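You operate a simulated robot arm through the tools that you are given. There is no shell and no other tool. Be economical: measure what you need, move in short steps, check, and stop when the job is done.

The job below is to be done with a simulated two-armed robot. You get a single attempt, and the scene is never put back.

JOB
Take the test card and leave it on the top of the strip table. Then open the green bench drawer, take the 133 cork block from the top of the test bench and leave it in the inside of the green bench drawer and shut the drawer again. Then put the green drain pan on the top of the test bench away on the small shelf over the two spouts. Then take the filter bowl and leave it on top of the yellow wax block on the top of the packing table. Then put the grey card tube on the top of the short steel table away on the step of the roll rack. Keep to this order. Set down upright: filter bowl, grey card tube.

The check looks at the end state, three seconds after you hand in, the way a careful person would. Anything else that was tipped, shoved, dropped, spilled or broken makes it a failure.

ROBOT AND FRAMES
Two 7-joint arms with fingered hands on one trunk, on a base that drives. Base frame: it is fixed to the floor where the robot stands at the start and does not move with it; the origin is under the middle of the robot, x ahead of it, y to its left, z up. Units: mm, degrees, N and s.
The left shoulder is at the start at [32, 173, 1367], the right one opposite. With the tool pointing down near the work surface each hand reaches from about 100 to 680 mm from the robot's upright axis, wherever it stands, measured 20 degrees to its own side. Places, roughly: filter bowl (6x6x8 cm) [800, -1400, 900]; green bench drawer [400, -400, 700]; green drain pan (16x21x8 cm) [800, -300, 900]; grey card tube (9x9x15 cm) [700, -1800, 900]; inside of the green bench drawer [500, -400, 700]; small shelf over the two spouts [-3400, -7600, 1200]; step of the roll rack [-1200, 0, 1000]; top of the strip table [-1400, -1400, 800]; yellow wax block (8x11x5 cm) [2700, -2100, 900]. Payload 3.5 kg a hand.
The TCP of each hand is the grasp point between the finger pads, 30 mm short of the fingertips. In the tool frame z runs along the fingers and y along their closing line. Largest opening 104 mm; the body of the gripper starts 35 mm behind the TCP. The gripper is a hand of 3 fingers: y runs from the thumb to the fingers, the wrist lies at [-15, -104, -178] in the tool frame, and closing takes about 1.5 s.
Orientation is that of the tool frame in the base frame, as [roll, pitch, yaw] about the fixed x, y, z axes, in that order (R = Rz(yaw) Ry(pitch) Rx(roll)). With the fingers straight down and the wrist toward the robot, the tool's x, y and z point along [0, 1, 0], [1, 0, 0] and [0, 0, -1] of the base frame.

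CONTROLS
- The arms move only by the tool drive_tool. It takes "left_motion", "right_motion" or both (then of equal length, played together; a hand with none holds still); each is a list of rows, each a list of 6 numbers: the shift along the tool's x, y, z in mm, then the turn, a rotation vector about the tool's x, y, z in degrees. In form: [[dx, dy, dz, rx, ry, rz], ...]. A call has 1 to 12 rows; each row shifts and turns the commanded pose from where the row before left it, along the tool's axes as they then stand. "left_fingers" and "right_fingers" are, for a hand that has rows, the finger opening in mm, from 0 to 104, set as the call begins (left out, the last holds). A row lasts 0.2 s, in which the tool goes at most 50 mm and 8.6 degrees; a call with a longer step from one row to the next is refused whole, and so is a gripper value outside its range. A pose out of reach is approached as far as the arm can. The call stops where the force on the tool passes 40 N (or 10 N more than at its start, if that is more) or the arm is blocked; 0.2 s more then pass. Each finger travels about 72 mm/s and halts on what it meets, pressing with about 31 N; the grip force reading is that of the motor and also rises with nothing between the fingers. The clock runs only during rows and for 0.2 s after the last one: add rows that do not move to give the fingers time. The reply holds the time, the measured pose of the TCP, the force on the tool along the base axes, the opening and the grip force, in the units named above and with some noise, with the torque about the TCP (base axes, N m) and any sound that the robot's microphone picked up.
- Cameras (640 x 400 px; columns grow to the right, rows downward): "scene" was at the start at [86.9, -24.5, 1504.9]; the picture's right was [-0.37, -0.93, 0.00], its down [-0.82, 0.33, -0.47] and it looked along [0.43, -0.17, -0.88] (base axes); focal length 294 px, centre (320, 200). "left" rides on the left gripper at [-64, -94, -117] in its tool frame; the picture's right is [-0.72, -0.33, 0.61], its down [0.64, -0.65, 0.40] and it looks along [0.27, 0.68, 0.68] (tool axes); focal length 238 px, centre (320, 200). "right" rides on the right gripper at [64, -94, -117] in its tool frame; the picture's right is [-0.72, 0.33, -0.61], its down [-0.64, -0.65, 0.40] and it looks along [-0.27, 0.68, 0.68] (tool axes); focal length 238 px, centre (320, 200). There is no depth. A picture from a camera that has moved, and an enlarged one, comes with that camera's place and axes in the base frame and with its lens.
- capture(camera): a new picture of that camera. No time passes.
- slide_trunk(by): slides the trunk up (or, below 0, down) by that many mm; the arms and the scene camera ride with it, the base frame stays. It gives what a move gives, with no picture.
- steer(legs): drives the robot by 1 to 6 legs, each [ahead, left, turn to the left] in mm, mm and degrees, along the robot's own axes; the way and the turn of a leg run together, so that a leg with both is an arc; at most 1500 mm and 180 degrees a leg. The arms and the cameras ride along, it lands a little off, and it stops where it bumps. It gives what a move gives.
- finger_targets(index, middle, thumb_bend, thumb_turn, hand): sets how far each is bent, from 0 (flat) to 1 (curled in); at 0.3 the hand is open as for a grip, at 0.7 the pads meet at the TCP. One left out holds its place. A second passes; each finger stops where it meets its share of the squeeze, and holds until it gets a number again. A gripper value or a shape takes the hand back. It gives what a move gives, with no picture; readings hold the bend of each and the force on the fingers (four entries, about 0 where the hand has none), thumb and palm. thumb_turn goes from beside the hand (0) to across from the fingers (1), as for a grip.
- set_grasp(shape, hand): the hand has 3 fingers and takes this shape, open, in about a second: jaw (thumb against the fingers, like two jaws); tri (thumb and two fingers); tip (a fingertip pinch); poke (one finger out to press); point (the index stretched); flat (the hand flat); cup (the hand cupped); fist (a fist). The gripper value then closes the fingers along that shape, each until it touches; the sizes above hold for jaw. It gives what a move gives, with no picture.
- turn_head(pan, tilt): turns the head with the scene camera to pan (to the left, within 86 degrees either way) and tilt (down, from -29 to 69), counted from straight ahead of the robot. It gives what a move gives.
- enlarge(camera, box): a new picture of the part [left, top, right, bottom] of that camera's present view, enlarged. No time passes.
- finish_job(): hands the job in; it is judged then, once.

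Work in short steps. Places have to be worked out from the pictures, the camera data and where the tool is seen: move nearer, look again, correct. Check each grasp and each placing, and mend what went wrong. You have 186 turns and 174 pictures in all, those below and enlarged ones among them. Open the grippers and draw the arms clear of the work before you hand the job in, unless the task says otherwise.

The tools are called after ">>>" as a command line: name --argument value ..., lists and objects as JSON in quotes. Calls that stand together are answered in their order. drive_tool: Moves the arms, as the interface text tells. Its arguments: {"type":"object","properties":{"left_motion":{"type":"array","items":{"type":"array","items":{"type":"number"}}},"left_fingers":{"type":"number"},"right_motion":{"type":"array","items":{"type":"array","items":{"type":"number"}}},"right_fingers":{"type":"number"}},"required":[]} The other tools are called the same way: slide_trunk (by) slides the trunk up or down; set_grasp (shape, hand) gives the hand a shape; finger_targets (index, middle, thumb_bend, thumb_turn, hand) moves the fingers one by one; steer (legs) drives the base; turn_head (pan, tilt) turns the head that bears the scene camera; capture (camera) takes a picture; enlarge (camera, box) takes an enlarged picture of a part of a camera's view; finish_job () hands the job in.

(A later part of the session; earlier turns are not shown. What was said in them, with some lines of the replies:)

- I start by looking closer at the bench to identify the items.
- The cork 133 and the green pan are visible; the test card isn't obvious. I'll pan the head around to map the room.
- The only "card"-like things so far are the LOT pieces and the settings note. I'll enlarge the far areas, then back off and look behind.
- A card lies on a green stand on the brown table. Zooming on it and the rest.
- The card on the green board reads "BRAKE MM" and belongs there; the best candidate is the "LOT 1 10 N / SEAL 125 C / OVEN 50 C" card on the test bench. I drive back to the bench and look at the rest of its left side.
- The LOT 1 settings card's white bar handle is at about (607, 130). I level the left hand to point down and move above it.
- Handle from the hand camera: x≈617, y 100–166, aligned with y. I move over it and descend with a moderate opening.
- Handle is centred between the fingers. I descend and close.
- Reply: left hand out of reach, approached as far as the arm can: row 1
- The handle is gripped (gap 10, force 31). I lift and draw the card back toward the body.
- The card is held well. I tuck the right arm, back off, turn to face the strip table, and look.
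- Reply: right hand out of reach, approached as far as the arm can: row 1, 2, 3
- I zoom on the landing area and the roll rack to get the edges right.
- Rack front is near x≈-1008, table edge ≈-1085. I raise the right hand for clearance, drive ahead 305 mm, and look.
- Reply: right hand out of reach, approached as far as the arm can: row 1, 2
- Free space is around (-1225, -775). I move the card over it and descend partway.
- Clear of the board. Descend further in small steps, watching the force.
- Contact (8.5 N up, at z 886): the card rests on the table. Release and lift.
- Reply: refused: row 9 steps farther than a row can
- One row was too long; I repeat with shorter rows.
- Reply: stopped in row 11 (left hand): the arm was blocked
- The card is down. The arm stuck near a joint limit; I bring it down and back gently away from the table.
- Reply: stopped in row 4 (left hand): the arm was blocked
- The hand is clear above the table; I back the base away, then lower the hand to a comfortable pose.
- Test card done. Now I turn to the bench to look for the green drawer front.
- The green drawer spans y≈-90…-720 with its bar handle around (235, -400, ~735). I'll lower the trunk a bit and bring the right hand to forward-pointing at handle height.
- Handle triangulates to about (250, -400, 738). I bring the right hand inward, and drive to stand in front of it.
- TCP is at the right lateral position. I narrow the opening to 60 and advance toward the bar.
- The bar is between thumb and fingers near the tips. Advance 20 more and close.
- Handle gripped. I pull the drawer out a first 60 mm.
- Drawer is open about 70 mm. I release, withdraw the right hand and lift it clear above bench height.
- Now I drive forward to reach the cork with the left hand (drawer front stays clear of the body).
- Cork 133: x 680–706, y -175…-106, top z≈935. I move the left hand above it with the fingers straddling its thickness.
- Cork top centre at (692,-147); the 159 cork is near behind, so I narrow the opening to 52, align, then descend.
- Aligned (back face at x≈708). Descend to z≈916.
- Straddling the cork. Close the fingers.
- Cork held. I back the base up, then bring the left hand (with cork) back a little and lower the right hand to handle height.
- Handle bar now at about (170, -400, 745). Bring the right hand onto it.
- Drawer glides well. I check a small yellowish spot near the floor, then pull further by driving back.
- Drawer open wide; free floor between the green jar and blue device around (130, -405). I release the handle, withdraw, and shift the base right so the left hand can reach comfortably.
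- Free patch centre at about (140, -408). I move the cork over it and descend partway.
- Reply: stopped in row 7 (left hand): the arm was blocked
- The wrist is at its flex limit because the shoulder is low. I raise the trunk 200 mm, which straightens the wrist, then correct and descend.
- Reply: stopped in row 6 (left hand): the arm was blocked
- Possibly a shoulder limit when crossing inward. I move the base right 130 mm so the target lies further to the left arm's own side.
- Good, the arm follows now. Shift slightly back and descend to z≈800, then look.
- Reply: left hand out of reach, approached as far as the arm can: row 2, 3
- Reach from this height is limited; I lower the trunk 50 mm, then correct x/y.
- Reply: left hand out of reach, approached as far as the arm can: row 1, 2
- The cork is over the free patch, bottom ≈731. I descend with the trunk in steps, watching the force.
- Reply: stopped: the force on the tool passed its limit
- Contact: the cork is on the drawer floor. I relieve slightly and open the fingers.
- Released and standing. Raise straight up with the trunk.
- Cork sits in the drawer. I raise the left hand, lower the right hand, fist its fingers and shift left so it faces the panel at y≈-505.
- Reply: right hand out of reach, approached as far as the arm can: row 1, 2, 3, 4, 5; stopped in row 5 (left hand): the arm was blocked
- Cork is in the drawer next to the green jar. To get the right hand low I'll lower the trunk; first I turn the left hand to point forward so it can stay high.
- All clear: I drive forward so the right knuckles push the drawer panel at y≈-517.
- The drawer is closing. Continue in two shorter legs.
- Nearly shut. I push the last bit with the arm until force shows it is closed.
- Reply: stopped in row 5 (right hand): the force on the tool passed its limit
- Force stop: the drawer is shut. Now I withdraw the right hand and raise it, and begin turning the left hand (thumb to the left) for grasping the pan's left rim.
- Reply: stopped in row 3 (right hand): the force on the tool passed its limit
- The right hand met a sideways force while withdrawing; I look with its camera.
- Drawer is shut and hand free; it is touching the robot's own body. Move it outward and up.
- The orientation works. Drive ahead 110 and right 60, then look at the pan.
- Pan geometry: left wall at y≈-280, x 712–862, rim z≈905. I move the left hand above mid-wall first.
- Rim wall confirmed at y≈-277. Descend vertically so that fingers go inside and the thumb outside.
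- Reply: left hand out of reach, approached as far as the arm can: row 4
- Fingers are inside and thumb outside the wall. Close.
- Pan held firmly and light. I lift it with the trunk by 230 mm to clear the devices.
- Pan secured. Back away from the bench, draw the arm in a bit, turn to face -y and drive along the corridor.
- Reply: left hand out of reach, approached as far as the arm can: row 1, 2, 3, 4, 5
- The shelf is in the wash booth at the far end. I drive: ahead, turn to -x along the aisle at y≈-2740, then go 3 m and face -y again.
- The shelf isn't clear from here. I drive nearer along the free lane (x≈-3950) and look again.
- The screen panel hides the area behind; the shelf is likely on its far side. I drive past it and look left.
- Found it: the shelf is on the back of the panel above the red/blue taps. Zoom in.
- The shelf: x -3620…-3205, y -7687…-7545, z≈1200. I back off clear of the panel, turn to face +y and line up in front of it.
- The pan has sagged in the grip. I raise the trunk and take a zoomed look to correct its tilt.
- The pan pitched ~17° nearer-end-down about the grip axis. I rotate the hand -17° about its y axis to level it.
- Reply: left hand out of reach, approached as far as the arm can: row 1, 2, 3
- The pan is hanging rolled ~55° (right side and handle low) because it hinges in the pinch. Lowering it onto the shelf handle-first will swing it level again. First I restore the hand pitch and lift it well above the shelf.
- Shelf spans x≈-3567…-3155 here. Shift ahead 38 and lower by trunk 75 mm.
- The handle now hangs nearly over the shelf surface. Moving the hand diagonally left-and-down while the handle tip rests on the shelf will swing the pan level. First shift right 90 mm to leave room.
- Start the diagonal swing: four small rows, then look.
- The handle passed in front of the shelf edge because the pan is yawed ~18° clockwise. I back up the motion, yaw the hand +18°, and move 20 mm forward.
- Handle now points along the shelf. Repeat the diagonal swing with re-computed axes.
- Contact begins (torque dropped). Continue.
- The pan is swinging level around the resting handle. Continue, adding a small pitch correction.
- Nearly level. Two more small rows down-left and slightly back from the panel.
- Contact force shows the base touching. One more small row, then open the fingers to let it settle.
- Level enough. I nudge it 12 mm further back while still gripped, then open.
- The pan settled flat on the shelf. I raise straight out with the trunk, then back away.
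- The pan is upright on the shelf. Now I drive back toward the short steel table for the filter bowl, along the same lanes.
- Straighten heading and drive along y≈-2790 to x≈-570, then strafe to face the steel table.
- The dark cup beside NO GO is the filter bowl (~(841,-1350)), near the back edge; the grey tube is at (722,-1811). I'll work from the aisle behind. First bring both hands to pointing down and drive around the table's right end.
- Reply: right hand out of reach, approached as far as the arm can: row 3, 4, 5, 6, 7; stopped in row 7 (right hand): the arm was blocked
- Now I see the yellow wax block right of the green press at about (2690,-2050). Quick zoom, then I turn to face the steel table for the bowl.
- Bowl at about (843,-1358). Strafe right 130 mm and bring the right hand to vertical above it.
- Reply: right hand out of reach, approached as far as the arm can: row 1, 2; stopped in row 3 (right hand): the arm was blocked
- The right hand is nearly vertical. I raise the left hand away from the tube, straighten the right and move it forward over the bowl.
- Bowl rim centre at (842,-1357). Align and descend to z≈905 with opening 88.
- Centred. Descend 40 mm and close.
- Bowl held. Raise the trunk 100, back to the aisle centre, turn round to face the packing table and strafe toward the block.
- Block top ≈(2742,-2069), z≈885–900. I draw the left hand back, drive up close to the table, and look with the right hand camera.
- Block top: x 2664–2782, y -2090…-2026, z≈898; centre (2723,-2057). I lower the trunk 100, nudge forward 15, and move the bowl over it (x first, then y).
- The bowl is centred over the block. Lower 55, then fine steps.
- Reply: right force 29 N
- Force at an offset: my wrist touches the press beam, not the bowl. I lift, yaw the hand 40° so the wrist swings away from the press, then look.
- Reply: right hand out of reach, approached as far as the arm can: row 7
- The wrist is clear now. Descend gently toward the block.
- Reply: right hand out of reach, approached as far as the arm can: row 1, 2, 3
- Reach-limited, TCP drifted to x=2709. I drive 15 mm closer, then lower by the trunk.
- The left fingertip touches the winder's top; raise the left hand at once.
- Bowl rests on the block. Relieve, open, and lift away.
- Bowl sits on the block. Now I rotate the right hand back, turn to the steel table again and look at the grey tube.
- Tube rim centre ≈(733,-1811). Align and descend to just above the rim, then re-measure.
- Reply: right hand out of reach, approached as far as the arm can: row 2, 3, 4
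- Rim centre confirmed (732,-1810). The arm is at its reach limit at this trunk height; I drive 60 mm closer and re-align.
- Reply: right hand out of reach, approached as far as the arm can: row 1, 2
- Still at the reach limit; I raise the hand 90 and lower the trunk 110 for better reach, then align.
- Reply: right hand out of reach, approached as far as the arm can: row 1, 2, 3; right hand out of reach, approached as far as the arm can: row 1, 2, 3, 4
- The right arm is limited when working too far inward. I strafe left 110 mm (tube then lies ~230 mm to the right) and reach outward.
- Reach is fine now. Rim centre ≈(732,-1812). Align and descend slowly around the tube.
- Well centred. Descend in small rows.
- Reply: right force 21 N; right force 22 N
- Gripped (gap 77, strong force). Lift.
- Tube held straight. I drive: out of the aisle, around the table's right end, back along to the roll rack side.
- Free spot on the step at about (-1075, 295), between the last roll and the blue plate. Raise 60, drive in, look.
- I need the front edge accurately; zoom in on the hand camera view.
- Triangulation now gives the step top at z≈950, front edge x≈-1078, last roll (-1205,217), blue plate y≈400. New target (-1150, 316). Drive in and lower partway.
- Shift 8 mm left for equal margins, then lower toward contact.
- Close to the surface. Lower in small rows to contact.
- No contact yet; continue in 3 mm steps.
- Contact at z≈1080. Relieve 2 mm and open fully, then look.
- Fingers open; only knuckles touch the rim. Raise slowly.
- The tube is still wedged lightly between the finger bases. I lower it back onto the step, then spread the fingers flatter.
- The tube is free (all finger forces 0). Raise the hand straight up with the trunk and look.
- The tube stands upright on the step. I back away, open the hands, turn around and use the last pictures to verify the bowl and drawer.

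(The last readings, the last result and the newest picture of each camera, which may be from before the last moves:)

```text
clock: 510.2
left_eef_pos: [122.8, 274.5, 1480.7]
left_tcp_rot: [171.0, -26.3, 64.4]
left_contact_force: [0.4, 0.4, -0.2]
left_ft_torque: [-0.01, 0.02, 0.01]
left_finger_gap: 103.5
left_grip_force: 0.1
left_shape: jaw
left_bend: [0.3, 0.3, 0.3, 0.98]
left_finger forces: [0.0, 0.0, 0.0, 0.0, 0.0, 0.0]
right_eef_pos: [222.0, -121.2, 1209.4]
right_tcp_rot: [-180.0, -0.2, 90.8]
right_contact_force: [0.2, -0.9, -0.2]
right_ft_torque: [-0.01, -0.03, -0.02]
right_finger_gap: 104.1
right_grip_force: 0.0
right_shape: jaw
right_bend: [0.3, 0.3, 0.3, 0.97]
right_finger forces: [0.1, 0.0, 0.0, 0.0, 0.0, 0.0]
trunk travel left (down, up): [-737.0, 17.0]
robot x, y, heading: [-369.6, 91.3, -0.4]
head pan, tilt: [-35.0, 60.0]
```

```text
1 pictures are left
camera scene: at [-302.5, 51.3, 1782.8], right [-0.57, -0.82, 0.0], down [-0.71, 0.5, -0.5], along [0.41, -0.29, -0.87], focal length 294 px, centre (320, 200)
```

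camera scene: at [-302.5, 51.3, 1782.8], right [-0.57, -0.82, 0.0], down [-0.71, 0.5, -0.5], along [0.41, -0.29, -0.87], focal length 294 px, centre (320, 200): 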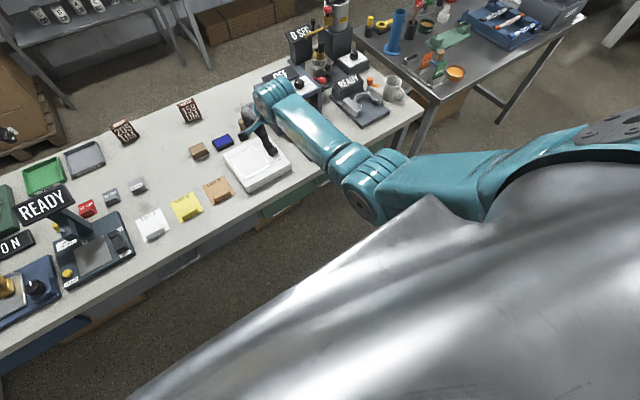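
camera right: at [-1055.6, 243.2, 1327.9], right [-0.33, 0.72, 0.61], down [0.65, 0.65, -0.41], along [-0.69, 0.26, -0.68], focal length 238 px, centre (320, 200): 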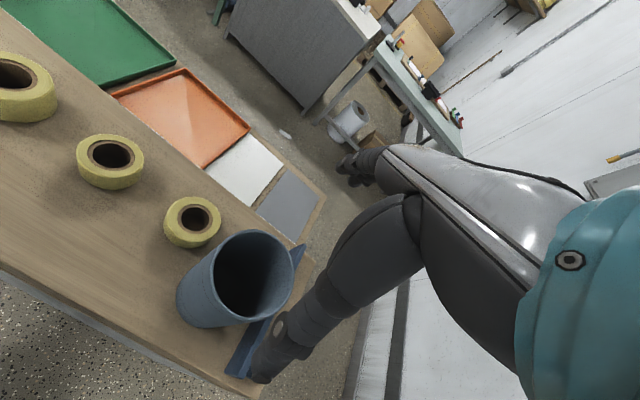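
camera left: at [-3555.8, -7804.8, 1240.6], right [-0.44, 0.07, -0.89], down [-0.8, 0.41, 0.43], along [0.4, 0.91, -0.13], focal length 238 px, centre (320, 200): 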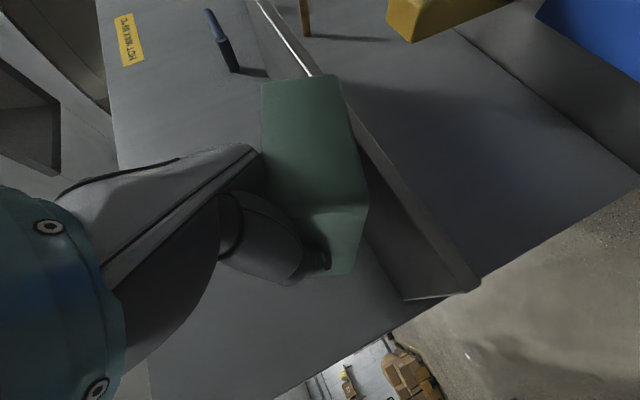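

The bowl stands on the wax block, the press and winder look undisturbed, and the drawer front is flush. Both hands are open and clear, so I hand in.

>>> finish_job

```text
The job is handed in.
```

I handed the job in with all five steps done in the order given. I took the "LOT 1 10 N / SEAL 125 C / OVEN 50 C" card on the test bench to be the test card, because no item was labelled as one.

- **Test card:** it lies flat on a clear part of the strip table.
- **133 cork block:** it stands inside the green bench drawer. The drawer was pushed shut until the force stopped it, and its front looks flush.
- **Green drain pan:** it sits upright on the small shelf over the two spouts, hanging over the front edge by about 2 cm.
- **Filter bowl:** it is upright on the yellow wax block. On the way my wrist pressed lightly on the green press beside the block, and a fingertip on the winder. Both looked undisturbed in the last picture.
- **Grey card tube:** it is upright on the step of the roll rack, between the last roll and the blue plate.
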